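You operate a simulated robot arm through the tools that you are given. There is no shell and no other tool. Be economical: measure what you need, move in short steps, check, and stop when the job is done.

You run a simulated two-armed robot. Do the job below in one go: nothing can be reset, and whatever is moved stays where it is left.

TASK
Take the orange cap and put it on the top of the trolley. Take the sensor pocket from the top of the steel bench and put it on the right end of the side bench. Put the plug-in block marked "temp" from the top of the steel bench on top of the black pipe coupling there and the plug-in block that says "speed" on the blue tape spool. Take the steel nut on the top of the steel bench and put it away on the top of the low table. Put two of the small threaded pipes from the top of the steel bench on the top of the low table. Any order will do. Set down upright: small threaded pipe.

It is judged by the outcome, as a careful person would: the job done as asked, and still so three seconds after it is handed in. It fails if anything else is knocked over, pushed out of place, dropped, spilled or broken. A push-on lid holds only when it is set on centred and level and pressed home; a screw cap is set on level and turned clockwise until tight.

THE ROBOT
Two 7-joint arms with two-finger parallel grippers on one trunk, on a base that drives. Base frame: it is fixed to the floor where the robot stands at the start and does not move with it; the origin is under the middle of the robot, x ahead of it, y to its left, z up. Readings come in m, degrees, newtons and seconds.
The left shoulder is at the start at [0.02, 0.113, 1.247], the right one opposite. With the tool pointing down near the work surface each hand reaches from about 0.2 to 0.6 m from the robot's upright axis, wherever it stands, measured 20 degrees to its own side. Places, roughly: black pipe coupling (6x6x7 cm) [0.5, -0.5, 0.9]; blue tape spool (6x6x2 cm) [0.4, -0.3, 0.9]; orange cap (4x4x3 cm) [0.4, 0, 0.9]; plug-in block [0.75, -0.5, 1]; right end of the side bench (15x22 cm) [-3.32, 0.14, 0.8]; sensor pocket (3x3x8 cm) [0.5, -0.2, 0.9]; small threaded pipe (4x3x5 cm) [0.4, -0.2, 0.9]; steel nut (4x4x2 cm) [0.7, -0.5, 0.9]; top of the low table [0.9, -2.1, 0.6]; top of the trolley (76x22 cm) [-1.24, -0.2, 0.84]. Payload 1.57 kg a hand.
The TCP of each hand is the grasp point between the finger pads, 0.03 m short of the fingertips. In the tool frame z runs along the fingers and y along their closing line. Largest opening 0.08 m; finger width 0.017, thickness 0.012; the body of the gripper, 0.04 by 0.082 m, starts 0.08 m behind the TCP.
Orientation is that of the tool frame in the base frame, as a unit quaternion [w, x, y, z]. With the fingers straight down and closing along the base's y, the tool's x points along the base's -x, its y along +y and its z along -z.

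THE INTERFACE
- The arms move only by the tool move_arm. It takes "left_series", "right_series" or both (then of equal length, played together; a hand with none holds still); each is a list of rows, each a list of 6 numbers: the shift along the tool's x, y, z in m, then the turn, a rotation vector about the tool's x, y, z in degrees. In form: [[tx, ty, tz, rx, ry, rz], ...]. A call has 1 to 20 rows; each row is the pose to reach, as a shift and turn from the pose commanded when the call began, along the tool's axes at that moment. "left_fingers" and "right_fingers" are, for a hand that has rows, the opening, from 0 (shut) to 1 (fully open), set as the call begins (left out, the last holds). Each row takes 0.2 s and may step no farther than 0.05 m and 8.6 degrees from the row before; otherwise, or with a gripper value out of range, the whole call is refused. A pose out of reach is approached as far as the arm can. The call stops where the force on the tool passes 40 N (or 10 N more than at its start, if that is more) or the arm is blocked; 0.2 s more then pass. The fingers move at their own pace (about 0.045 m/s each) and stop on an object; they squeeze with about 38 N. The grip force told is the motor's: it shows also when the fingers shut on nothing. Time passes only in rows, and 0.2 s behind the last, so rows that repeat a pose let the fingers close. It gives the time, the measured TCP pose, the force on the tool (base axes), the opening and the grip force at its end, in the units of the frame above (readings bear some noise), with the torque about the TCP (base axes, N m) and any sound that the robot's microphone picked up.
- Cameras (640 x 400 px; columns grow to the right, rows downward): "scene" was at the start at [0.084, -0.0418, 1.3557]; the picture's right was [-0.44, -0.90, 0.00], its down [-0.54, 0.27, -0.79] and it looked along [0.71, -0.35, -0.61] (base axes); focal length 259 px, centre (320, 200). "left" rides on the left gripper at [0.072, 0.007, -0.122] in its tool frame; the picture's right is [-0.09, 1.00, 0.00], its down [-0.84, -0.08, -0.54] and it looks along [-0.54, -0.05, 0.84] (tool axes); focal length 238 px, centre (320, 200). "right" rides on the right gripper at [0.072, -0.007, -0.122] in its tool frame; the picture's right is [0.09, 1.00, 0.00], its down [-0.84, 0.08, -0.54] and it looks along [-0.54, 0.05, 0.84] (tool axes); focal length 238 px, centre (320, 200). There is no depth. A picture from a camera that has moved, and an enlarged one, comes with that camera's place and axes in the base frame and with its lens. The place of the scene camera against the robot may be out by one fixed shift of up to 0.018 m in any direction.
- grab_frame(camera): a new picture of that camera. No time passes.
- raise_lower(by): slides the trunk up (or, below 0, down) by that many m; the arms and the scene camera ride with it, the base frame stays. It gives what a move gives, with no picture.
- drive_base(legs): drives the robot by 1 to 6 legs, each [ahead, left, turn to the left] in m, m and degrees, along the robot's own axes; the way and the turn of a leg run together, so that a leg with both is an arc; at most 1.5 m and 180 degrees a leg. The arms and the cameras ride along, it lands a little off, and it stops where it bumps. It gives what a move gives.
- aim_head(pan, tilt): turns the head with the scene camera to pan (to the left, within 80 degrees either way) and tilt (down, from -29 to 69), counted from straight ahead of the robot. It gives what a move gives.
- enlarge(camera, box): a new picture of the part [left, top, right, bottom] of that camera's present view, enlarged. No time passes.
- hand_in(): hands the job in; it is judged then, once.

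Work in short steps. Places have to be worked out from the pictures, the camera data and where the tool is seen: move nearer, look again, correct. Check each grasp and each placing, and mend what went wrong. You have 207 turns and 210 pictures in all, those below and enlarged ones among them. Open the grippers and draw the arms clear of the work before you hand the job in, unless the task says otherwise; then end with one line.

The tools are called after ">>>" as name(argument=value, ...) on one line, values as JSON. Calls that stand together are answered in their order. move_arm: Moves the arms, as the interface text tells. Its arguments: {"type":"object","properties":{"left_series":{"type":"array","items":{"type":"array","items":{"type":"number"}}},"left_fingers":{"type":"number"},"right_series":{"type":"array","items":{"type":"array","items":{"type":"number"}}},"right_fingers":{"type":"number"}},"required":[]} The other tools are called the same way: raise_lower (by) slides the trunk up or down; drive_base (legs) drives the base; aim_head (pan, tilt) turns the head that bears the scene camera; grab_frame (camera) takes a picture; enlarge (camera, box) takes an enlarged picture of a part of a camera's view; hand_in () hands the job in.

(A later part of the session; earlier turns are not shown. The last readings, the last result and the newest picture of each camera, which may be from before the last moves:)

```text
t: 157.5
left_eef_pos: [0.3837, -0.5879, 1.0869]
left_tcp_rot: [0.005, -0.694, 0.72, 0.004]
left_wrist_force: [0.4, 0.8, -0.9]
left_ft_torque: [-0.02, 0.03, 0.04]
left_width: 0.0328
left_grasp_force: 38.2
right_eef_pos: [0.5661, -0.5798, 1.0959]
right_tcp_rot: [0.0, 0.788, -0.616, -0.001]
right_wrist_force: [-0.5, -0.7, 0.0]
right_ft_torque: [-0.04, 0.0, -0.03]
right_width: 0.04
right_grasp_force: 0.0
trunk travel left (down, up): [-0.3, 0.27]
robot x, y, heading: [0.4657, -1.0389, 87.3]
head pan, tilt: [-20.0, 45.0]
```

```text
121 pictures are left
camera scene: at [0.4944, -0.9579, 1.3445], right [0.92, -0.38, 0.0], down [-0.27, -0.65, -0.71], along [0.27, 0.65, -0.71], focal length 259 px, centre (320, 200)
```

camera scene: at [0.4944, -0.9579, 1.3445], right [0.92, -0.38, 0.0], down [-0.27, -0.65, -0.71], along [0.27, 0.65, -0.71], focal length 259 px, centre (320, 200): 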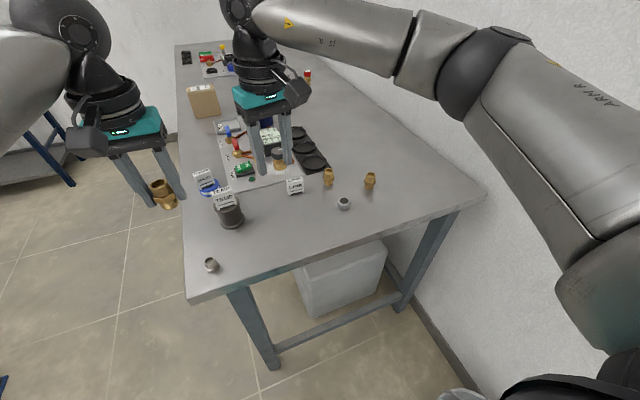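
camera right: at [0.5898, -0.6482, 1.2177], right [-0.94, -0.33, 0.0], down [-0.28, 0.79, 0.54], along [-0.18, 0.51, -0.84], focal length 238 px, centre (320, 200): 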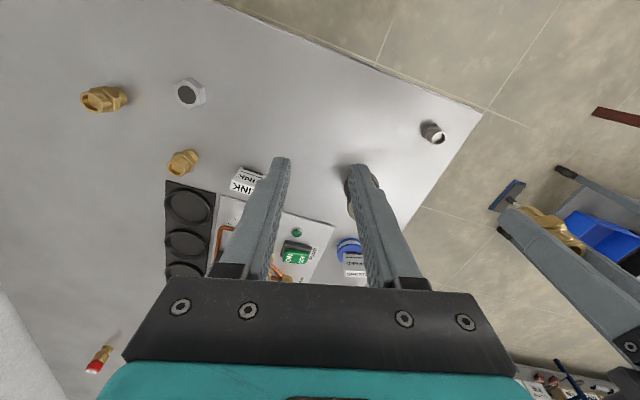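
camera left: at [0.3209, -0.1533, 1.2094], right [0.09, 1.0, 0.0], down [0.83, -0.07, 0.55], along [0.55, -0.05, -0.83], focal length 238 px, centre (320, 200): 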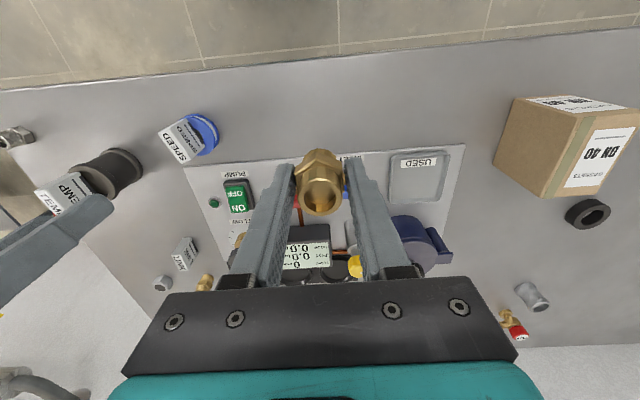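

Nut at about [0.736, -0.542]. I hover the right hand over it.

>>> move_arm(right_series=[[0.001, -0.044, 0.0, 0, 0, 0], [0.002, -0.087, 0.0, 0, 0, 0], [0.003, -0.13, 0.0, 0, 0, 0], [0.004, -0.1737, 0.015, 0, 0, 0], [0.004, -0.1737, 0.055, 0, 0, 0], [0.004, -0.1737, 0.09, 0, 0, 0], [0.004, -0.1737, 0.09, 0, 0, 0]], right_fingers=0.9)

>>> grab_frame(camera="right")

>>> enlarge(camera="right", box=[256, 80, 384, 160])

```text
t: 159.1
left_eef_pos: [0.3828, -0.5877, 1.0878]
left_tcp_rot: [0.004, -0.694, 0.72, 0.004]
left_wrist_force: [-0.6, 0.4, -0.3]
left_ft_torque: [0.02, -0.02, 0.02]
left_width: 0.0327
left_grasp_force: 38.4
right_eef_pos: [0.7363, -0.5422, 1.0051]
right_tcp_rot: [-0.001, 0.787, -0.616, 0.0]
right_wrist_force: [0.2, 0.8, -0.5]
right_ft_torque: [0.0, -0.02, 0.0]
right_width: 0.0721
right_grasp_force: 0.1
trunk travel left (down, up): [-0.3, 0.27]
robot x, y, heading: [0.4674, -1.0403, 87.6]
head pan, tilt: [-20.0, 45.0]
```

```text
120 pictures are left
camera right: at [0.76, -0.6103, 1.1273], right [-0.94, -0.33, 0.0], down [-0.28, 0.79, 0.54], along [-0.18, 0.51, -0.84], focal length 238 px, centre (320, 200)
```

right: 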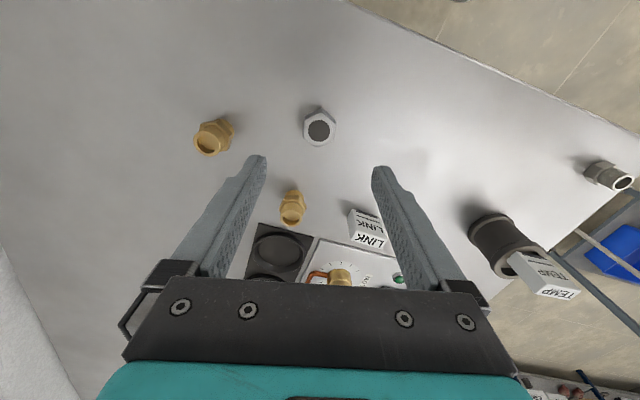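

```text
5.00 times, centred on (320, 120) of right
camera zoom: at [0.76, -0.6103, 1.1273], right [-0.94, -0.33, 0.0], down [-0.28, 0.79, 0.54], along [-0.18, 0.51, -0.84], focal length 1192 px, centre (320, 600)
```

zoom: 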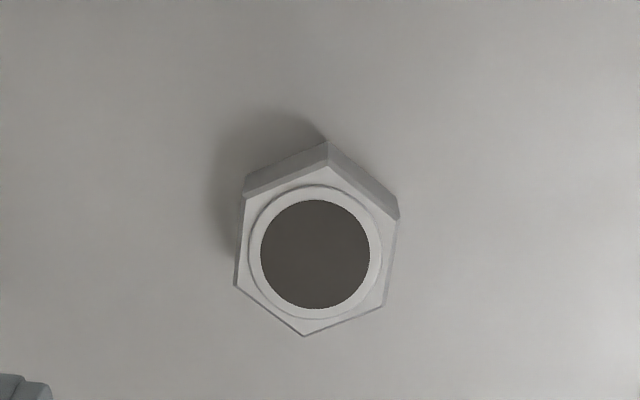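

Nut flats are aligned within 2° of the jaws, centred within 2 mm. Descend to tips just above the bench.

>>> move_arm(right_series=[[-0.0015, 0, 0.04, 0, 0, 0], [-0.0015, 0, 0.08, 0, 0, 0], [-0.0015, 0, 0.1, 0, 0, 0], [-0.0015, 0, 0.112, 0, 0, 0], [-0.0015, 0, 0.112, 0, 0, 0]])

>>> move_arm(right_series=[[0, 0, 0, 0, 0, 0], [0, 0, 0, 0, 0, 0], [0, 0, 0, 0, 0, 0], [0, 0, 0, 0, 0, 0], [0, 0, 0, 0, 0, 0]], right_fingers=0)

>>> grab_frame(camera="right")

```text
t: 160.3
left_eef_pos: [0.3836, -0.5878, 1.0863]
left_tcp_rot: [0.004, -0.694, 0.72, 0.005]
left_wrist_force: [0.1, 0.4, -0.2]
left_ft_torque: [-0.01, -0.02, 0.01]
left_width: 0.0329
left_grasp_force: 38.0
right_eef_pos: [0.7359, -0.5408, 0.8933]
right_tcp_rot: [0.0, 0.788, -0.616, 0.0]
right_wrist_force: [-0.1, 0.3, 0.4]
right_ft_torque: [-0.02, -0.03, 0.02]
right_width: 0.0722
right_grasp_force: 0.1
trunk travel left (down, up): [-0.3, 0.27]
robot x, y, heading: [0.4646, -1.0403, 87.6]
head pan, tilt: [-20.0, 45.0]
```

```text
t: 161.5
left_eef_pos: [0.3825, -0.5883, 1.0876]
left_tcp_rot: [0.005, -0.694, 0.72, 0.006]
left_wrist_force: [0.2, 0.1, -0.4]
left_ft_torque: [-0.01, 0.0, 0.0]
left_width: 0.0331
left_grasp_force: 37.7
right_eef_pos: [0.7345, -0.5417, 0.8946]
right_tcp_rot: [0.0, 0.788, -0.616, 0.0]
right_wrist_force: [0.2, 0.3, -0.1]
right_ft_torque: [-0.02, 0.02, -0.03]
right_width: 0.0319
right_grasp_force: 38.3
trunk travel left (down, up): [-0.3, 0.27]
robot x, y, heading: [0.4675, -1.0387, 87.5]
head pan, tilt: [-20.0, 45.0]
```

```text
118 pictures are left
camera right: at [0.7589, -0.6091, 1.0164], right [-0.94, -0.33, 0.0], down [-0.28, 0.79, 0.54], along [-0.18, 0.51, -0.84], focal length 238 px, centre (320, 200)
```

right: 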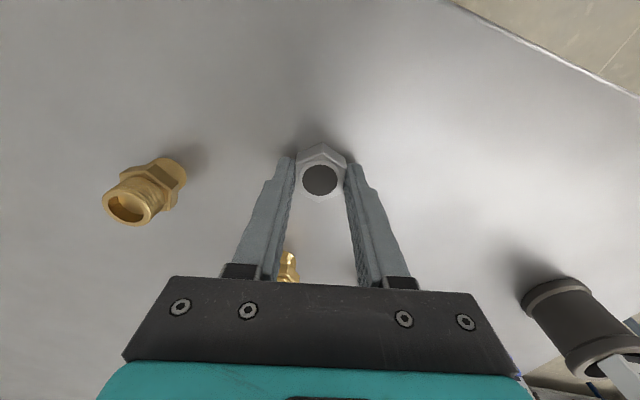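

Nut gripped (32 mm). I lift it and drive clear, turning toward the low table for a look.

>>> move_arm(right_series=[[0, 0, -0.02, 0, 0, 0], [0, 0, -0.06, 0, 0, 0], [0, 0, -0.11, 0, 0, 0], [0, 0, -0.16, 0, 0, 0], [0.02, 0.02, -0.2, 0, 0, 0]])

>>> drive_base(legs=[[-0.15, 0.3, 0], [0, 0, -147]])

>>> aim_head(pan=15, tilt=35)

>>> grab_frame(camera="scene")

>>> grab_frame(camera="right")

```text
t: 162.7
left_eef_pos: [0.3821, -0.5884, 1.087]
left_tcp_rot: [0.004, -0.693, 0.72, 0.006]
left_wrist_force: [-0.3, -0.3, -0.8]
left_ft_torque: [0.02, 0.02, 0.0]
left_width: 0.0329
left_grasp_force: 38.2
right_eef_pos: [0.7195, -0.5652, 1.0946]
right_tcp_rot: [-0.002, 0.787, -0.617, 0.0]
right_wrist_force: [-0.7, -0.7, -1.2]
right_ft_torque: [0.04, 0.01, -0.04]
right_width: 0.032
right_grasp_force: 37.8
trunk travel left (down, up): [-0.3, 0.27]
robot x, y, heading: [0.4664, -1.037, 87.8]
head pan, tilt: [-20.0, 45.0]
```

```text
t: 170.9
left_eef_pos: [0.4815, -1.507, 1.0872]
left_tcp_rot: [0.005, 0.488, 0.873, -0.003]
left_wrist_force: [-0.9, -0.2, -1.0]
left_ft_torque: [-0.01, 0.04, -0.04]
left_width: 0.033
left_grasp_force: 37.8
right_eef_pos: [0.2124, -1.7115, 1.0934]
right_tcp_rot: [0.0, 0.362, 0.932, 0.0]
right_wrist_force: [0.3, -1.1, -0.6]
right_ft_torque: [0.0, -0.01, 0.0]
right_width: 0.032
right_grasp_force: 38.5
trunk travel left (down, up): [-0.3, 0.27]
robot x, y, heading: [0.1598, -1.1792, -58.7]
head pan, tilt: [-20.0, 45.0]
```

```text
t: 172.0
left_eef_pos: [0.4817, -1.5075, 1.0871]
left_tcp_rot: [0.006, 0.489, 0.872, -0.003]
left_wrist_force: [-0.9, -0.7, -1.2]
left_ft_torque: [0.01, 0.02, 0.01]
left_width: 0.0328
left_grasp_force: 38.5
right_eef_pos: [0.2126, -1.7124, 1.0925]
right_tcp_rot: [0.0, 0.361, 0.932, 0.0]
right_wrist_force: [-0.1, -0.3, -1.0]
right_ft_torque: [-0.03, 0.0, 0.02]
right_width: 0.032
right_grasp_force: 37.8
trunk travel left (down, up): [-0.3, 0.27]
robot x, y, heading: [0.1598, -1.1758, -58.6]
head pan, tilt: [15.0, 35.0]
```

```text
117 pictures are left
camera scene: at [0.2256, -1.2504, 1.3593], right [-0.69, -0.72, 0.0], down [-0.41, 0.4, -0.82], along [0.59, -0.57, -0.57], focal length 259 px, centre (320, 200)
```

scene: 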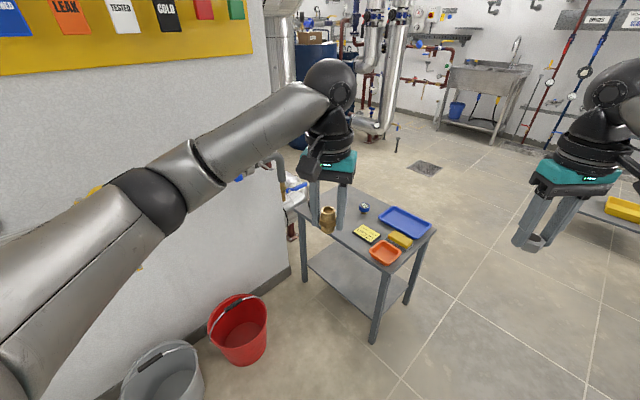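

```text
116 pictures are left
camera right: at [0.1556, -1.6686, 1.2161], right [0.6, 0.8, 0.0], down [0.67, -0.51, 0.54], along [0.43, -0.33, -0.84], focal length 238 px, centre (320, 200)
```

right: 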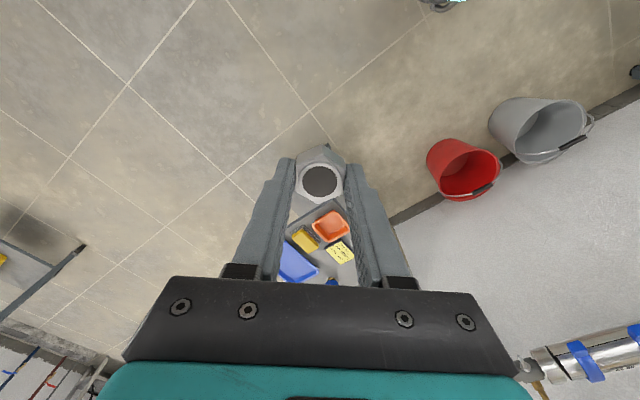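

The table spans about x 0.5–1.0, y -1.83 to -2.22, with free space along its near (north) side. I approach from the north-west, keeping clear of the buckets, and look.

>>> drive_base(legs=[[0.3, 0.05, 0], [0, 0, -11]])

>>> aim_head(pan=15, tilt=50)

>>> grab_frame(camera="scene")

>>> grab_frame(camera="left")

>>> grab_frame(camera="right")

```text
t: 174.8
left_eef_pos: [0.611, -1.7921, 1.087]
left_tcp_rot: [0.004, 0.57, 0.821, -0.004]
left_wrist_force: [-1.1, -0.3, -0.8]
left_ft_torque: [-0.02, 0.04, 0.02]
left_width: 0.0327
left_grasp_force: 38.0
right_eef_pos: [0.3096, -1.9437, 1.0946]
right_tcp_rot: [0.001, 0.45, 0.893, 0.0]
right_wrist_force: [-1.2, 0.3, -0.5]
right_ft_torque: [0.01, 0.0, 0.01]
right_width: 0.032
right_grasp_force: 37.9
trunk travel left (down, up): [-0.3, 0.27]
robot x, y, heading: [0.3609, -1.4092, -69.6]
head pan, tilt: [15.0, 35.0]
```

```text
t: 175.5
left_eef_pos: [0.6116, -1.7926, 1.088]
left_tcp_rot: [0.005, 0.57, 0.821, -0.003]
left_wrist_force: [0.1, -0.3, -0.1]
left_ft_torque: [-0.03, 0.02, -0.01]
left_width: 0.0328
left_grasp_force: 38.3
right_eef_pos: [0.3099, -1.9431, 1.0931]
right_tcp_rot: [0.0, 0.449, 0.894, 0.0]
right_wrist_force: [0.0, -0.4, -1.3]
right_ft_torque: [-0.01, 0.02, 0.04]
right_width: 0.0321
right_grasp_force: 38.0
trunk travel left (down, up): [-0.3, 0.27]
robot x, y, heading: [0.3589, -1.4058, -69.5]
head pan, tilt: [15.0, 50.0]
```

```text
115 pictures are left
camera scene: at [0.4039, -1.484, 1.3376], right [-0.82, -0.58, 0.0], down [-0.44, 0.62, -0.64], along [0.37, -0.52, -0.77], focal length 259 px, centre (320, 200)
```

scene: 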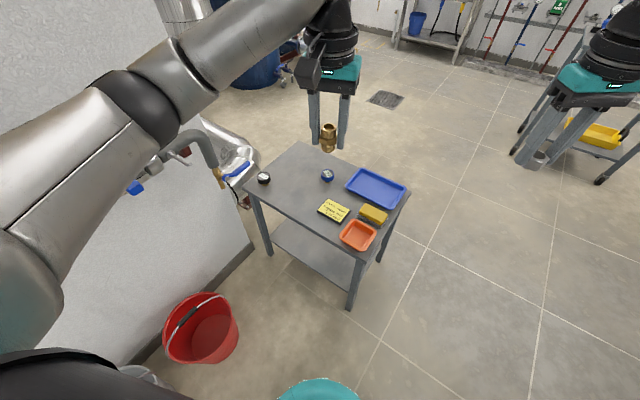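

```text
114 pictures are left
camera left: at [0.593, -1.7211, 1.2088], right [0.96, 0.26, 0.0], down [0.22, -0.8, 0.55], along [0.15, -0.53, -0.83], focal length 238 px, centre (320, 200)
```

left: 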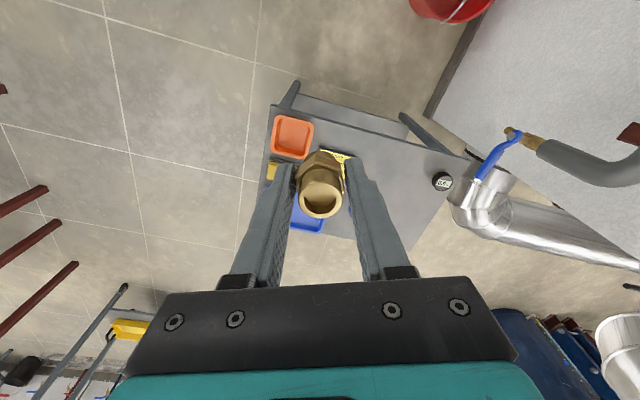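

```text
113 pictures are left
camera right: at [0.2611, -1.8893, 1.2161], right [0.74, 0.67, 0.0], down [0.56, -0.63, 0.54], along [0.36, -0.4, -0.84], focal length 238 px, centre (320, 200)
```

right: 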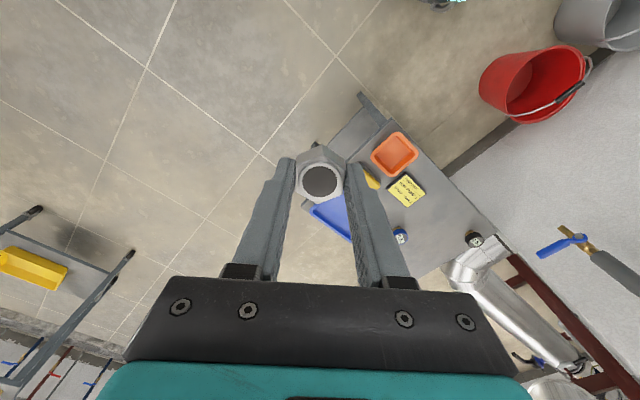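

I plan to stand at about [0.45, -1.53], heading -50°, so both hands reach the free strip (x 0.76–0.92, y ≈-1.95) and the left elbow stays off the wall pipe. I turn first, then advance.

>>> drive_base(legs=[[0, 0, 20], [0.14, -0.01, 0]])

>>> aim_head(pan=25, tilt=45)

>>> grab_frame(camera="scene")

```text
t: 177.9
left_eef_pos: [0.8108, -1.7969, 1.0871]
left_tcp_rot: [0.006, 0.419, 0.908, -0.003]
left_wrist_force: [-0.1, -0.2, 0.1]
left_ft_torque: [0.02, 0.0, -0.02]
left_width: 0.033
left_grasp_force: 37.9
right_eef_pos: [0.5792, -2.0414, 1.0932]
right_tcp_rot: [0.0, 0.287, 0.958, 0.0]
right_wrist_force: [1.2, -0.3, -0.9]
right_ft_torque: [0.0, 0.02, -0.01]
right_width: 0.0321
right_grasp_force: 37.4
trunk travel left (down, up): [-0.3, 0.27]
robot x, y, heading: [0.4427, -1.5183, -49.8]
head pan, tilt: [15.0, 50.0]
```

```text
t: 178.7
left_eef_pos: [0.8115, -1.7967, 1.0874]
left_tcp_rot: [0.005, 0.418, 0.908, -0.003]
left_wrist_force: [-1.4, 0.0, 0.1]
left_ft_torque: [-0.01, 0.01, 0.04]
left_width: 0.0329
left_grasp_force: 38.2
right_eef_pos: [0.5779, -2.0419, 1.0943]
right_tcp_rot: [0.0, 0.287, 0.958, -0.001]
right_wrist_force: [-1.3, -0.2, -0.6]
right_ft_torque: [-0.04, -0.01, 0.01]
right_width: 0.032
right_grasp_force: 38.3
trunk travel left (down, up): [-0.3, 0.27]
robot x, y, heading: [0.4434, -1.521, -49.7]
head pan, tilt: [25.0, 45.0]
```

```text
112 pictures are left
camera scene: at [0.5196, -1.5666, 1.3444], right [-0.42, -0.91, 0.0], down [-0.64, 0.3, -0.71], along [0.64, -0.3, -0.71], focal length 259 px, centre (320, 200)
```

scene: 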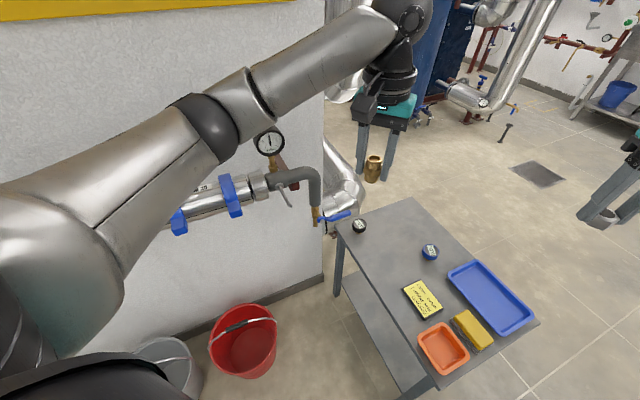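

Space between gauge, valve and card is free around [0.82, -1.95]. I nudge ahead 4 cm and first extend the left hand over it at height (elbow tucks in), then lower the trunk.

>>> drive_base(legs=[[0.04, 0, 0]])

>>> grab_frame(camera="left")

```text
t: 179.6
left_eef_pos: [0.8371, -1.8271, 1.0875]
left_tcp_rot: [0.005, 0.418, 0.908, -0.002]
left_wrist_force: [0.2, 0.0, -1.1]
left_ft_torque: [0.02, 0.01, 0.01]
left_width: 0.0327
left_grasp_force: 37.8
right_eef_pos: [0.6044, -2.0731, 1.0941]
right_tcp_rot: [-0.001, 0.287, 0.958, 0.0]
right_wrist_force: [-0.1, 0.2, -0.4]
right_ft_torque: [0.04, 0.02, 0.02]
right_width: 0.0317
right_grasp_force: 38.5
trunk travel left (down, up): [-0.3, 0.27]
robot x, y, heading: [0.4724, -1.5534, -49.5]
head pan, tilt: [25.0, 45.0]
```

```text
111 pictures are left
camera left: at [0.7958, -1.7671, 1.2084], right [0.82, 0.58, 0.0], down [0.48, -0.68, 0.55], along [0.32, -0.45, -0.83], focal length 238 px, centre (320, 200)
```

left: 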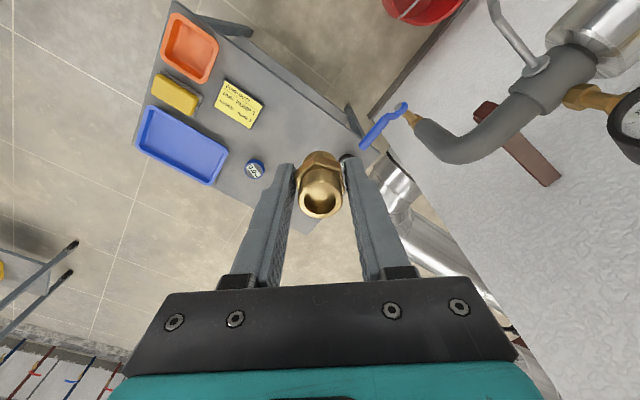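

The tap on the wall end is near the table's NE corner, so I place the pipe farther from it, near [0.78, -1.93]. I extend the left hand there at height first.

>>> move_arm(left_series=[[-0.014, -0.037, 0, 0, 0, 0], [-0.027, -0.073, 0, 0, 0, 0], [-0.041, -0.11, 0, 0, 0, 0], [-0.041, -0.11, 0, 0, 0, 0]])

>>> grab_frame(camera="scene")

>>> grab_frame(camera="left")

```text
t: 180.6
left_eef_pos: [0.7795, -1.9288, 1.0877]
left_tcp_rot: [0.007, 0.418, 0.909, -0.003]
left_wrist_force: [-0.8, -0.3, -0.4]
left_ft_torque: [0.0, 0.01, -0.01]
left_width: 0.0326
left_grasp_force: 38.0
right_eef_pos: [0.6049, -2.0716, 1.0935]
right_tcp_rot: [0.0, 0.286, 0.958, 0.0]
right_wrist_force: [-0.5, -0.1, -1.7]
right_ft_torque: [-0.01, 0.07, 0.01]
right_width: 0.0317
right_grasp_force: 38.2
trunk travel left (down, up): [-0.3, 0.27]
robot x, y, heading: [0.4703, -1.5516, -49.5]
head pan, tilt: [25.0, 45.0]
```

```text
110 pictures are left
camera scene: at [0.5456, -1.5962, 1.3444], right [-0.42, -0.91, 0.0], down [-0.64, 0.29, -0.71], along [0.64, -0.29, -0.71], focal length 259 px, centre (320, 200)
```

scene: 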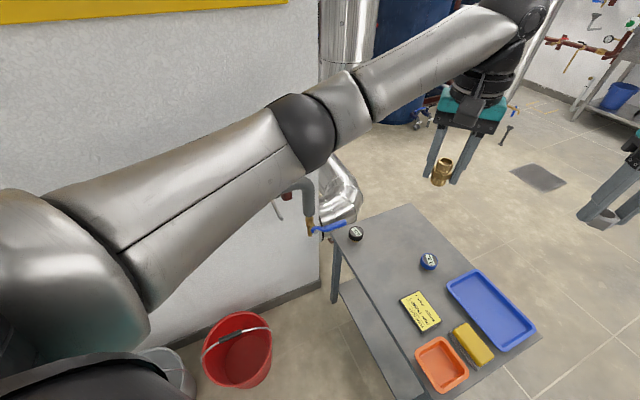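

```text
109 pictures are left
camera left: at [0.738, -1.869, 1.2096], right [0.82, 0.58, 0.0], down [0.48, -0.68, 0.55], along [0.32, -0.45, -0.83], focal length 238 px, centre (320, 200)
```

left: 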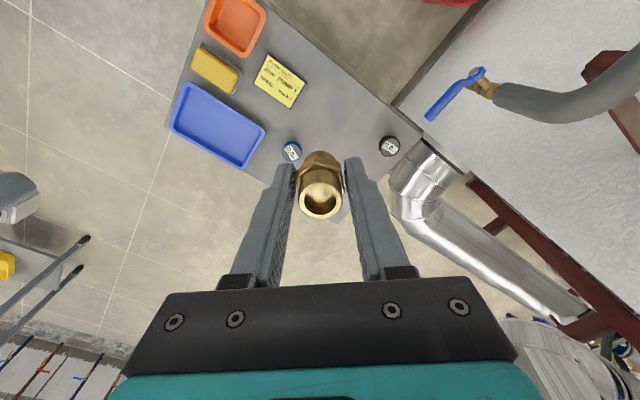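

Estimated clearance of the elbow to the tap is about 8 cm. I lower the trunk 0.15 first and check.

>>> raise_lower(by=-0.15)

>>> grab_frame(camera="scene")

>>> grab_frame(camera="left")

```text
t: 182.3
left_eef_pos: [0.7796, -1.9287, 0.9382]
left_tcp_rot: [0.006, 0.417, 0.909, -0.003]
left_wrist_force: [-0.4, 0.6, -1.1]
left_ft_torque: [0.01, 0.01, -0.01]
left_width: 0.0326
left_grasp_force: 37.7
right_eef_pos: [0.6026, -2.0718, 0.9433]
right_tcp_rot: [0.0, 0.287, 0.958, 0.0]
right_wrist_force: [0.1, 0.2, -0.8]
right_ft_torque: [-0.01, -0.01, -0.02]
right_width: 0.032
right_grasp_force: 38.1
trunk travel left (down, up): [-0.15, 0.42]
robot x, y, heading: [0.4641, -1.5526, -49.7]
head pan, tilt: [25.0, 45.0]
```

```text
108 pictures are left
camera scene: at [0.5452, -1.5966, 1.1945], right [-0.42, -0.91, 0.0], down [-0.64, 0.29, -0.71], along [0.64, -0.29, -0.71], focal length 259 px, centre (320, 200)
```

scene: 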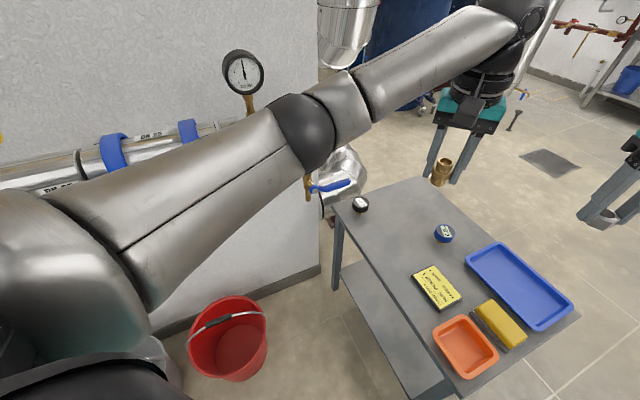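

```text
107 pictures are left
camera left: at [0.7376, -1.869, 1.0597], right [0.82, 0.58, 0.0], down [0.48, -0.68, 0.55], along [0.32, -0.45, -0.83], focal length 238 px, centre (320, 200)
```

left: 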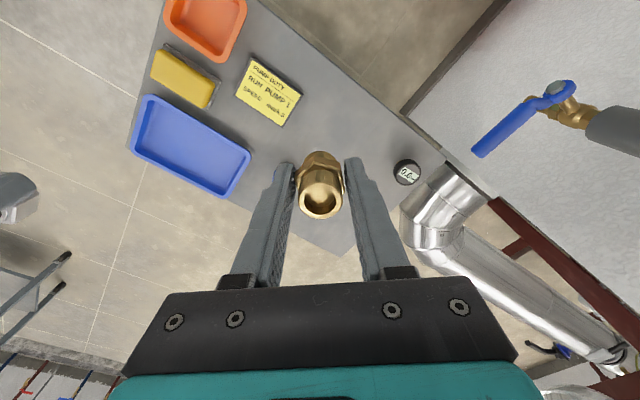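

The tap's handle tip is at [0.96, -1.85, 0.78]. I leave the trunk here and descend with the arm itself, which straightens it away from the tap.

>>> move_arm(left_series=[[-0.011, 0.004, 0.03, 0, 0, 0], [-0.0217, 0.0084, 0.07, 0, 0, 0], [-0.0217, 0.0084, 0.11, 0, 0, 0], [-0.0217, 0.0084, 0.15, 0, 0, 0], [-0.0217, 0.0084, 0.15, 0, 0, 0]])

>>> grab_frame(camera="scene")

>>> grab_frame(camera="left")

```text
t: 183.5
left_eef_pos: [0.8016, -1.9427, 0.7885]
left_tcp_rot: [0.005, 0.419, 0.908, -0.003]
left_wrist_force: [-0.5, -0.3, -1.5]
left_ft_torque: [-0.02, 0.03, 0.0]
left_width: 0.0325
left_grasp_force: 38.2
right_eef_pos: [0.6045, -2.0713, 0.944]
right_tcp_rot: [-0.001, 0.287, 0.958, 0.0]
right_wrist_force: [-0.2, -0.3, -0.7]
right_ft_torque: [0.0, 0.02, 0.0]
right_width: 0.0322
right_grasp_force: 38.2
trunk travel left (down, up): [-0.15, 0.42]
robot x, y, heading: [0.4669, -1.5517, -49.7]
head pan, tilt: [25.0, 45.0]
```

```text
106 pictures are left
camera scene: at [0.5452, -1.5967, 1.1945], right [-0.42, -0.91, 0.0], down [-0.64, 0.29, -0.71], along [0.64, -0.29, -0.71], focal length 259 px, centre (320, 200)
```

scene: 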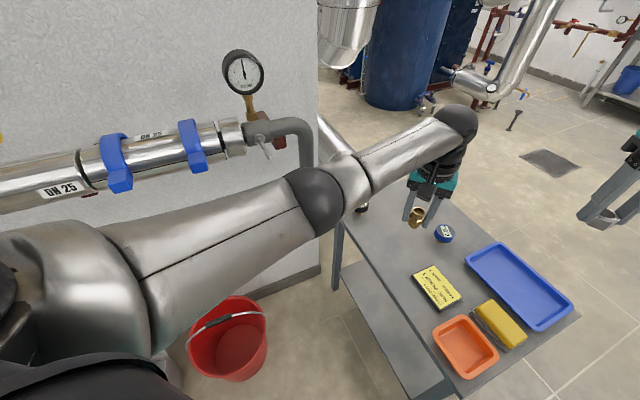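

```text
105 pictures are left
camera left: at [0.7596, -1.8817, 0.9099], right [0.82, 0.58, 0.0], down [0.48, -0.68, 0.55], along [0.32, -0.45, -0.83], focal length 238 px, centre (320, 200)
```

left: 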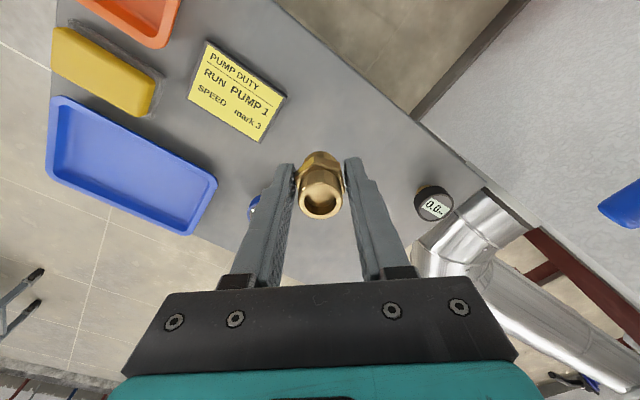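

Elbow keeps a safe distance. I continue down to just above the table.

>>> move_arm(left_series=[[0, 0, 0.04, 0, 0, 0], [0, 0, 0.08, 0, 0, 0], [0, 0, 0.11, 0, 0, 0], [0, 0, 0.13, 0, 0, 0], [0, 0, 0.13, 0, 0, 0]])

>>> grab_frame(camera="scene")

>>> grab_frame(camera="left")

```text
t: 184.7
left_eef_pos: [0.7995, -1.9359, 0.6623]
left_tcp_rot: [0.006, 0.419, 0.908, -0.004]
left_wrist_force: [0.7, 0.0, 0.2]
left_ft_torque: [-0.02, 0.01, 0.02]
left_width: 0.0326
left_grasp_force: 37.8
left hand out of reach, approached as far as the arm can: row 4, 5
right_eef_pos: [0.6044, -2.0715, 0.9431]
right_tcp_rot: [0.001, 0.287, 0.958, 0.001]
right_wrist_force: [-0.6, -0.4, -1.4]
right_ft_torque: [0.01, -0.04, 0.0]
right_width: 0.032
right_grasp_force: 37.6
trunk travel left (down, up): [-0.15, 0.42]
robot x, y, heading: [0.4682, -1.5487, -49.5]
head pan, tilt: [25.0, 45.0]
```

```text
104 pictures are left
camera scene: at [0.5452, -1.5966, 1.1945], right [-0.42, -0.91, 0.0], down [-0.64, 0.29, -0.71], along [0.64, -0.29, -0.71], focal length 259 px, centre (320, 200)
```

scene: 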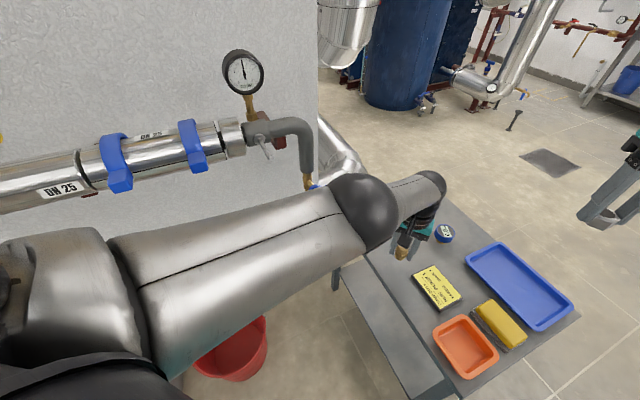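

```text
103 pictures are left
camera left: at [0.7582, -1.8747, 0.7826], right [0.82, 0.58, 0.0], down [0.48, -0.68, 0.55], along [0.32, -0.45, -0.83], focal length 238 px, centre (320, 200)
```

left: 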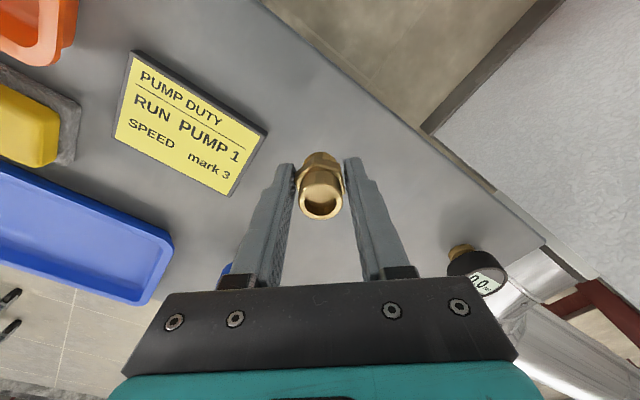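

At the arm's limit 2.5 cm above the table. I raise the hand 3 cm, lower the trunk 4 cm, then finish with a guarded arm descent.

>>> move_arm(left_series=[[0, 0, -0.03, 0, 0, 0], [0, 0, -0.03, 0, 0, 0]])

>>> raise_lower(by=-0.045)

>>> move_arm(left_series=[[0, 0, 0.003, 0, 0, 0], [0, 0, 0.006, 0, 0, 0], [0, 0, 0.009, 0, 0, 0], [0, 0, 0.012, 0, 0, 0], [0, 0, 0.012, 0, 0, 0]])

```text
t: 185.3
left_eef_pos: [0.8022, -1.943, 0.6871]
left_tcp_rot: [0.005, 0.418, 0.908, -0.001]
left_wrist_force: [0.0, -0.4, -0.6]
left_ft_torque: [-0.02, 0.0, 0.02]
left_width: 0.0328
left_grasp_force: 38.4
left hand out of reach, approached as far as the arm can: row 1, 2
right_eef_pos: [0.6042, -2.0727, 0.9425]
right_tcp_rot: [0.0, 0.286, 0.958, 0.0]
right_wrist_force: [-0.7, -0.5, -1.3]
right_ft_torque: [-0.02, -0.02, -0.01]
right_width: 0.0316
right_grasp_force: 38.4
trunk travel left (down, up): [-0.15, 0.42]
robot x, y, heading: [0.4681, -1.5527, -49.6]
head pan, tilt: [25.0, 45.0]
```

```text
t: 186.2
left_eef_pos: [0.8021, -1.9431, 0.6422]
left_tcp_rot: [0.006, 0.418, 0.908, -0.002]
left_wrist_force: [1.0, 1.3, -0.5]
left_ft_torque: [0.01, -0.01, -0.03]
left_width: 0.0325
left_grasp_force: 37.8
right_eef_pos: [0.605, -2.0709, 0.8981]
right_tcp_rot: [0.0, 0.287, 0.958, -0.001]
right_wrist_force: [0.0, -0.5, -1.7]
right_ft_torque: [0.03, 0.0, 0.01]
right_width: 0.0319
right_grasp_force: 38.2
trunk travel left (down, up): [-0.105, 0.465]
robot x, y, heading: [0.4634, -1.553, -49.6]
head pan, tilt: [25.0, 45.0]
```

```text
t: 187.4
left_eef_pos: [0.8022, -1.9406, 0.6303]
left_tcp_rot: [0.004, 0.418, 0.909, -0.002]
left_wrist_force: [-0.1, -0.7, -1.0]
left_ft_torque: [0.0, 0.01, 0.0]
left_width: 0.0327
left_grasp_force: 38.5
left hand out of reach, approached as far as the arm can: row 4
right_eef_pos: [0.6034, -2.0722, 0.8985]
right_tcp_rot: [0.0, 0.287, 0.958, 0.0]
right_wrist_force: [0.2, 0.5, -1.1]
right_ft_torque: [0.03, 0.0, 0.01]
right_width: 0.0319
right_grasp_force: 38.3
trunk travel left (down, up): [-0.105, 0.465]
robot x, y, heading: [0.4704, -1.5519, -49.5]
head pan, tilt: [25.0, 45.0]
```

No contact yet at bottom ≈0.593; the table is a bit lower than 0.6. I look before going on.

>>> grab_frame(camera="left")

>>> enlarge(camera="scene", box=[340, 180, 500, 280])

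```text
102 pictures are left
camera left: at [0.7609, -1.8809, 0.7519], right [0.82, 0.58, 0.0], down [0.48, -0.68, 0.55], along [0.32, -0.45, -0.83], focal length 238 px, centre (320, 200)
```

left: 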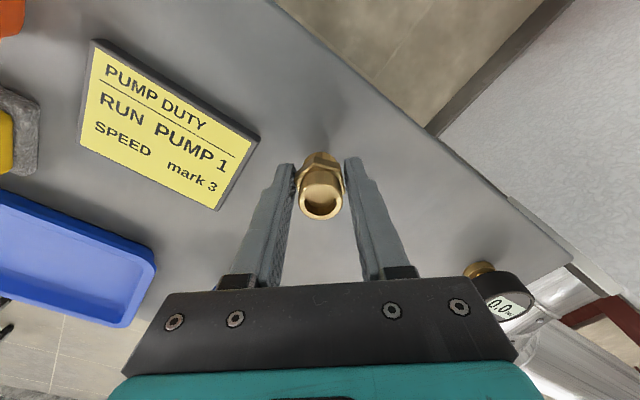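

```text
4.00 times, centred on (420, 230) of scene
camera zoom: at [0.5452, -1.5967, 1.1495], right [-0.42, -0.91, 0.0], down [-0.64, 0.29, -0.71], along [0.64, -0.29, -0.71], focal length 1035 px, centre (-80, 80)
```

zoom: 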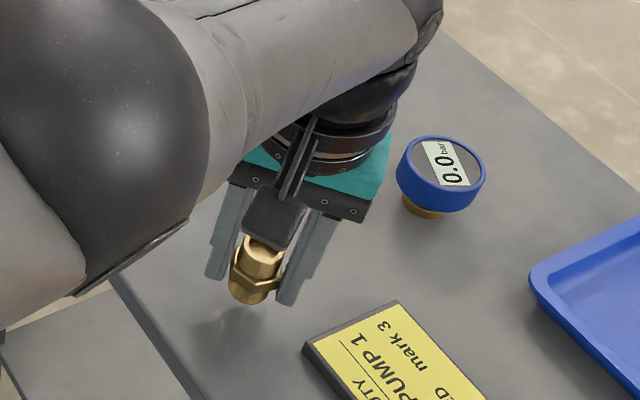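

The shadow shows about 3 cm left. I raise the arm 2 cm, lower the trunk 4 cm, and continue with small guarded steps.

>>> move_arm(left_series=[[0, 0, -0.02, 0, 0, 0], [0, 0, -0.02, 0, 0, 0]])

>>> raise_lower(by=-0.035)

>>> move_arm(left_series=[[0, 0, 0.003, 0, 0, 0], [0, 0, 0.006, 0, 0, 0], [0, 0, 0.009, 0, 0, 0], [0, 0, 0.012, 0, 0, 0], [0, 0, 0.015, 0, 0, 0], [0, 0, 0.015, 0, 0, 0]])

>>> enlarge(camera="scene", box=[340, 180, 500, 280])

```text
t: 188.0
left_eef_pos: [0.8024, -1.9455, 0.6481]
left_tcp_rot: [0.004, 0.418, 0.908, -0.002]
left_wrist_force: [0.4, 0.5, -1.4]
left_ft_torque: [0.02, -0.02, -0.02]
left_width: 0.0328
left_grasp_force: 38.0
right_eef_pos: [0.6049, -2.0716, 0.8993]
right_tcp_rot: [0.001, 0.286, 0.958, 0.0]
right_wrist_force: [0.1, 0.2, -0.6]
right_ft_torque: [0.03, -0.03, -0.02]
right_width: 0.0318
right_grasp_force: 38.3
trunk travel left (down, up): [-0.105, 0.465]
robot x, y, heading: [0.4695, -1.5511, -49.4]
head pan, tilt: [25.0, 45.0]
```

```text
t: 188.8
left_eef_pos: [0.8045, -1.9482, 0.616]
left_tcp_rot: [0.007, 0.419, 0.908, -0.004]
left_wrist_force: [-0.7, 2.5, 15.9]
left_ft_torque: [0.05, 0.03, -0.01]
left_width: 0.0325
left_grasp_force: 37.8
right_eef_pos: [0.6041, -2.0701, 0.8641]
right_tcp_rot: [0.001, 0.286, 0.958, -0.001]
right_wrist_force: [-0.5, 0.6, -0.9]
right_ft_torque: [-0.03, 0.02, 0.01]
right_width: 0.0318
right_grasp_force: 38.0
trunk travel left (down, up): [-0.07, 0.5]
robot x, y, heading: [0.4703, -1.5496, -49.5]
head pan, tilt: [25.0, 45.0]
```

```text
t: 189.9
left_eef_pos: [0.8038, -1.9495, 0.6117]
left_tcp_rot: [0.011, 0.419, 0.908, -0.008]
left_wrist_force: [-0.4, 2.3, 9.9]
left_ft_torque: [0.22, -0.02, 0.08]
left_width: 0.0323
left_grasp_force: 37.8
left hand out of reach, approached as far as the arm can: row 5
right_eef_pos: [0.6037, -2.0723, 0.8638]
right_tcp_rot: [0.0, 0.287, 0.958, 0.0]
right_wrist_force: [0.9, -0.5, 0.0]
right_ft_torque: [0.01, -0.01, 0.03]
right_width: 0.0319
right_grasp_force: 37.8
trunk travel left (down, up): [-0.07, 0.5]
robot x, y, heading: [0.4701, -1.5554, -49.7]
head pan, tilt: [25.0, 45.0]
stopped in row 5 (left hand): the force on the tool passed its limit at 40 N (the readings are from after the stop); the commanded pose is now the measured one
```

```text
4.00 times, centred on (420, 230) of scene
camera zoom: at [0.5447, -1.5961, 1.1142], right [-0.42, -0.91, 0.0], down [-0.64, 0.29, -0.71], along [0.64, -0.3, -0.71], focal length 1035 px, centre (-80, 80)
```

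zoom: 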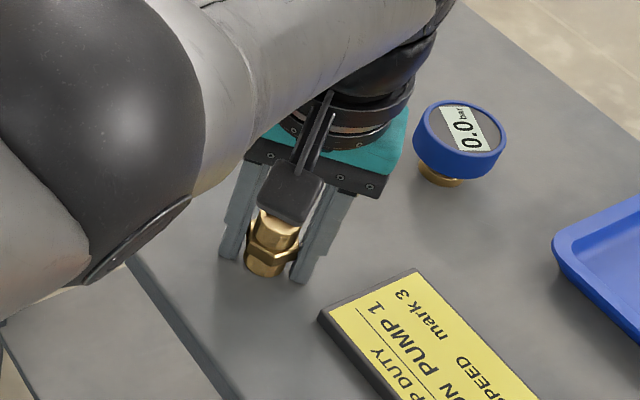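

Contact: table is at ~0.578. I relieve the press by 3 mm and open.

>>> move_arm(left_series=[[0, 0, -0.003, 0, 0, 0], [0, 0, -0.003, 0, 0, 0]])

>>> move_arm(left_series=[[0, 0, 0, 0, 0, 0], [0, 0, 0, 0, 0, 0], [0, 0, 0, 0, 0, 0]], left_fingers=0.6)

>>> enlarge(camera="scene", box=[340, 180, 500, 280])

```text
t: 190.5
left_eef_pos: [0.8046, -1.9481, 0.61]
left_tcp_rot: [0.01, 0.418, 0.908, -0.005]
left_wrist_force: [0.0, 0.3, 0.3]
left_ft_torque: [-0.02, 0.0, 0.01]
left_width: 0.0321
left_grasp_force: 37.9
right_eef_pos: [0.6047, -2.0719, 0.8633]
right_tcp_rot: [0.001, 0.288, 0.958, 0.0]
right_wrist_force: [0.5, -0.4, -0.7]
right_ft_torque: [0.02, 0.02, 0.02]
right_width: 0.032
right_grasp_force: 37.8
trunk travel left (down, up): [-0.07, 0.5]
robot x, y, heading: [0.467, -1.553, -49.7]
head pan, tilt: [25.0, 45.0]
```

```text
t: 191.3
left_eef_pos: [0.8042, -1.948, 0.6118]
left_tcp_rot: [0.01, 0.419, 0.908, -0.007]
left_wrist_force: [0.7, 0.4, -0.5]
left_ft_torque: [-0.01, -0.02, -0.01]
left_width: 0.0479
left_grasp_force: 0.1
right_eef_pos: [0.6048, -2.0716, 0.8634]
right_tcp_rot: [0.0, 0.287, 0.958, 0.0]
right_wrist_force: [-0.4, -0.3, -0.7]
right_ft_torque: [-0.01, 0.01, -0.01]
right_width: 0.0317
right_grasp_force: 38.1
trunk travel left (down, up): [-0.07, 0.5]
robot x, y, heading: [0.4661, -1.553, -49.7]
head pan, tilt: [25.0, 45.0]
```

```text
4.00 times, centred on (420, 230) of scene
camera zoom: at [0.5451, -1.5967, 1.1145], right [-0.42, -0.91, 0.0], down [-0.64, 0.29, -0.71], along [0.64, -0.29, -0.71], focal length 1035 px, centre (-80, 80)
```

zoom: 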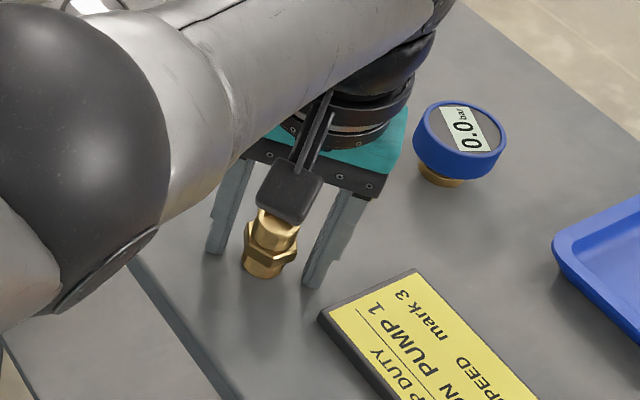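

The pipe stands. I lift straight up by raising the trunk, then check.

>>> raise_lower(by=0.15)

>>> grab_frame(camera="left")

>>> grab_frame(camera="scene")

```text
t: 193.1
left_eef_pos: [0.8051, -1.9484, 0.7616]
left_tcp_rot: [0.01, 0.419, 0.908, -0.005]
left_wrist_force: [0.0, 0.3, 0.0]
left_ft_torque: [-0.03, -0.02, 0.02]
left_width: 0.0481
left_grasp_force: 0.1
right_eef_pos: [0.6045, -2.072, 1.0142]
right_tcp_rot: [0.0, 0.286, 0.958, 0.001]
right_wrist_force: [0.5, 0.6, -1.0]
right_ft_torque: [-0.03, 0.02, 0.02]
right_width: 0.032
right_grasp_force: 38.3
trunk travel left (down, up): [-0.22, 0.35]
robot x, y, heading: [0.4661, -1.5548, -49.7]
head pan, tilt: [25.0, 45.0]
```

```text
98 pictures are left
camera left: at [0.7625, -1.8868, 0.8821], right [0.82, 0.58, 0.0], down [0.48, -0.68, 0.56], along [0.32, -0.46, -0.83], focal length 238 px, centre (320, 200)
```

left: 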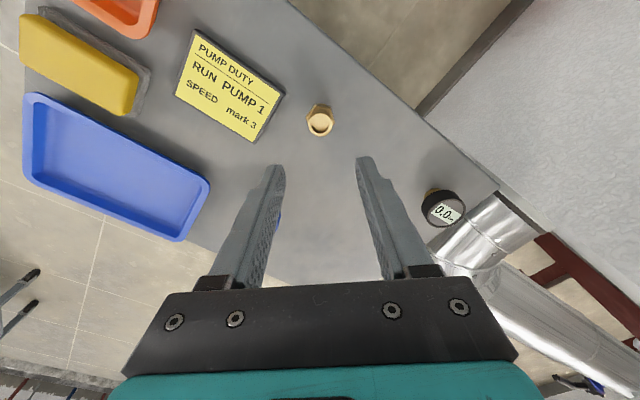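

```text
97 pictures are left
camera scene: at [0.5452, -1.5968, 1.2644], right [-0.42, -0.91, 0.0], down [-0.64, 0.29, -0.71], along [0.64, -0.29, -0.71], focal length 259 px, centre (320, 200)
```

scene: 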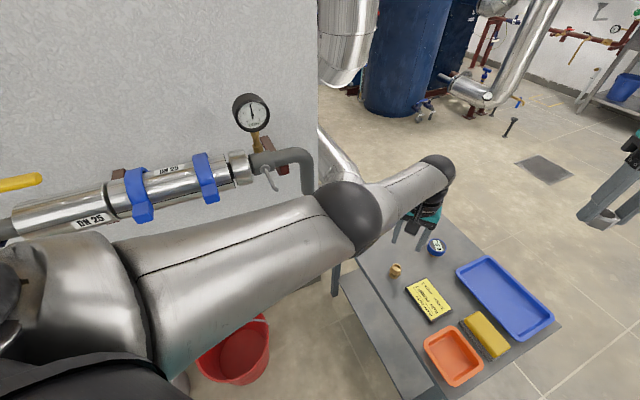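

The pipe stands upright on the table. For the nut I'll use the free strip north of the card, which the right hand reaches easily. First I lift the left hand up and slightly east.

>>> move_arm(left_series=[[0, 0, -0.04, 0, 0, 0], [-0.005, 0.013, -0.08, 0, 0, 0], [-0.011, 0.027, -0.12, 0, 0, 0], [-0.016, 0.04, -0.16, 0, 0, 0], [-0.022, 0.0536, -0.2, 0, 0, 0]])

>>> grab_frame(camera="right")

>>> grab_frame(camera="left")

>>> grab_frame(camera="scene")

```text
t: 194.3
left_eef_pos: [0.8584, -1.9268, 0.962]
left_tcp_rot: [0.01, 0.419, 0.908, -0.007]
left_wrist_force: [-0.3, -0.7, -0.3]
left_ft_torque: [-0.05, 0.02, -0.01]
left_width: 0.0478
left_grasp_force: 0.0
right_eef_pos: [0.6051, -2.0714, 1.014]
right_tcp_rot: [0.001, 0.287, 0.958, 0.0]
right_wrist_force: [0.4, 0.0, 0.0]
right_ft_torque: [-0.02, -0.03, 0.03]
right_width: 0.0316
right_grasp_force: 38.1
trunk travel left (down, up): [-0.22, 0.35]
robot x, y, heading: [0.4675, -1.5543, -49.7]
head pan, tilt: [25.0, 45.0]
```

```text
96 pictures are left
camera right: at [0.5412, -2.037, 1.1363], right [0.47, 0.88, 0.0], down [0.74, -0.39, 0.54], along [0.48, -0.26, -0.84], focal length 238 px, centre (320, 200)
```

right: 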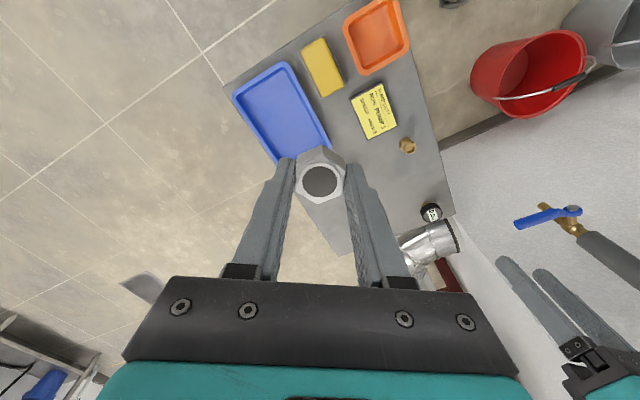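

```text
95 pictures are left
camera left: at [0.8154, -1.8646, 1.0823], right [0.82, 0.58, 0.0], down [0.48, -0.68, 0.56], along [0.32, -0.46, -0.83], focal length 238 px, centre (320, 200)
```

left: 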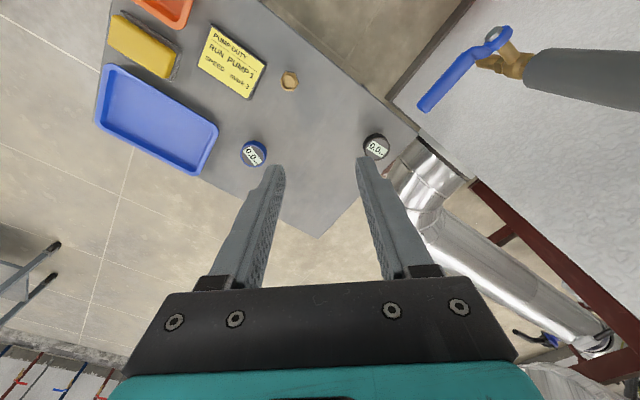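

```text
94 pictures are left
camera scene: at [0.5457, -1.5962, 1.2644], right [-0.42, -0.91, 0.0], down [-0.64, 0.29, -0.71], along [0.64, -0.29, -0.71], focal length 259 px, centre (320, 200)
```

scene: 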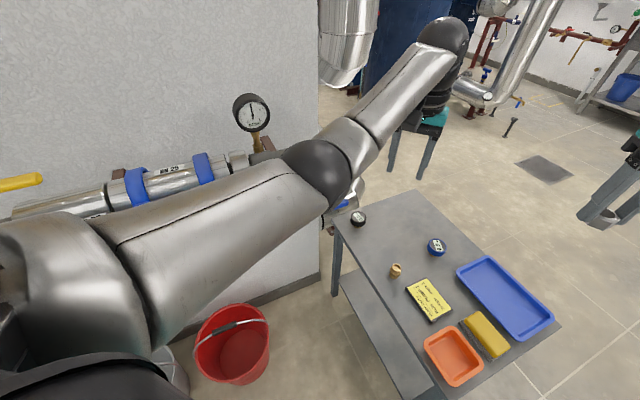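

The strip y -1.883 to -1.954 north of the card is free. I bring the nut over [0.715, -1.918], turning the jaws by 30° so the fingers stay within the strip.

>>> move_arm(right_series=[[-0.0015, 0.038, 0, 0, 0, 6], [-0.003, 0.075, 0, 0, 0, 12], [-0.005, 0.113, 0, 0, 0, 18], [-0.006, 0.15, 0, 0, 0, 24], [-0.0077, 0.188, 0, 0, 0, 30], [-0.0077, 0.188, 0.04, 0, 0, 30], [-0.0077, 0.188, 0.08, 0, 0, 30], [-0.0077, 0.188, 0.12, 0, 0, 30], [-0.0077, 0.188, 0.16, 0, 0, 30], [-0.0077, 0.188, 0.2, 0, 0, 30], [-0.0077, 0.188, 0.24, 0, 0, 30], [-0.0077, 0.188, 0.24, 0, 0, 30]])

>>> grab_frame(camera="right")

>>> grab_frame(camera="scene")

```text
t: 196.9
left_eef_pos: [0.857, -1.9269, 0.9612]
left_tcp_rot: [0.01, 0.419, 0.908, -0.006]
left_wrist_force: [-0.3, 0.5, 0.5]
left_ft_torque: [0.03, 0.02, 0.03]
left_width: 0.0481
left_grasp_force: 0.2
right_eef_pos: [0.7146, -1.9184, 0.7723]
right_tcp_rot: [0.001, 0.525, 0.851, 0.0]
right_wrist_force: [0.3, -0.4, -1.7]
right_ft_torque: [0.0, -0.02, 0.04]
right_width: 0.0319
right_grasp_force: 37.8
trunk travel left (down, up): [-0.22, 0.35]
robot x, y, heading: [0.4694, -1.5533, -49.6]
head pan, tilt: [25.0, 45.0]
```

```text
93 pictures are left
camera right: at [0.6769, -1.8578, 0.8946], right [0.85, 0.53, 0.0], down [0.44, -0.71, 0.54], along [0.29, -0.46, -0.84], focal length 238 px, centre (320, 200)
```

right: 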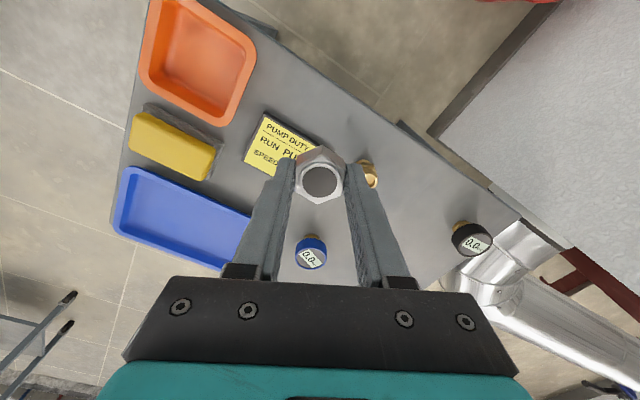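

```text
92 pictures are left
camera scene: at [0.5451, -1.5967, 1.2645], right [-0.42, -0.91, 0.0], down [-0.64, 0.29, -0.71], along [0.64, -0.29, -0.71], focal length 259 px, centre (320, 200)
```

scene: 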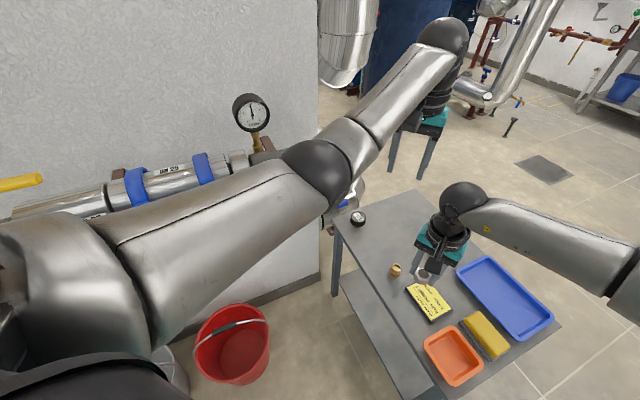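

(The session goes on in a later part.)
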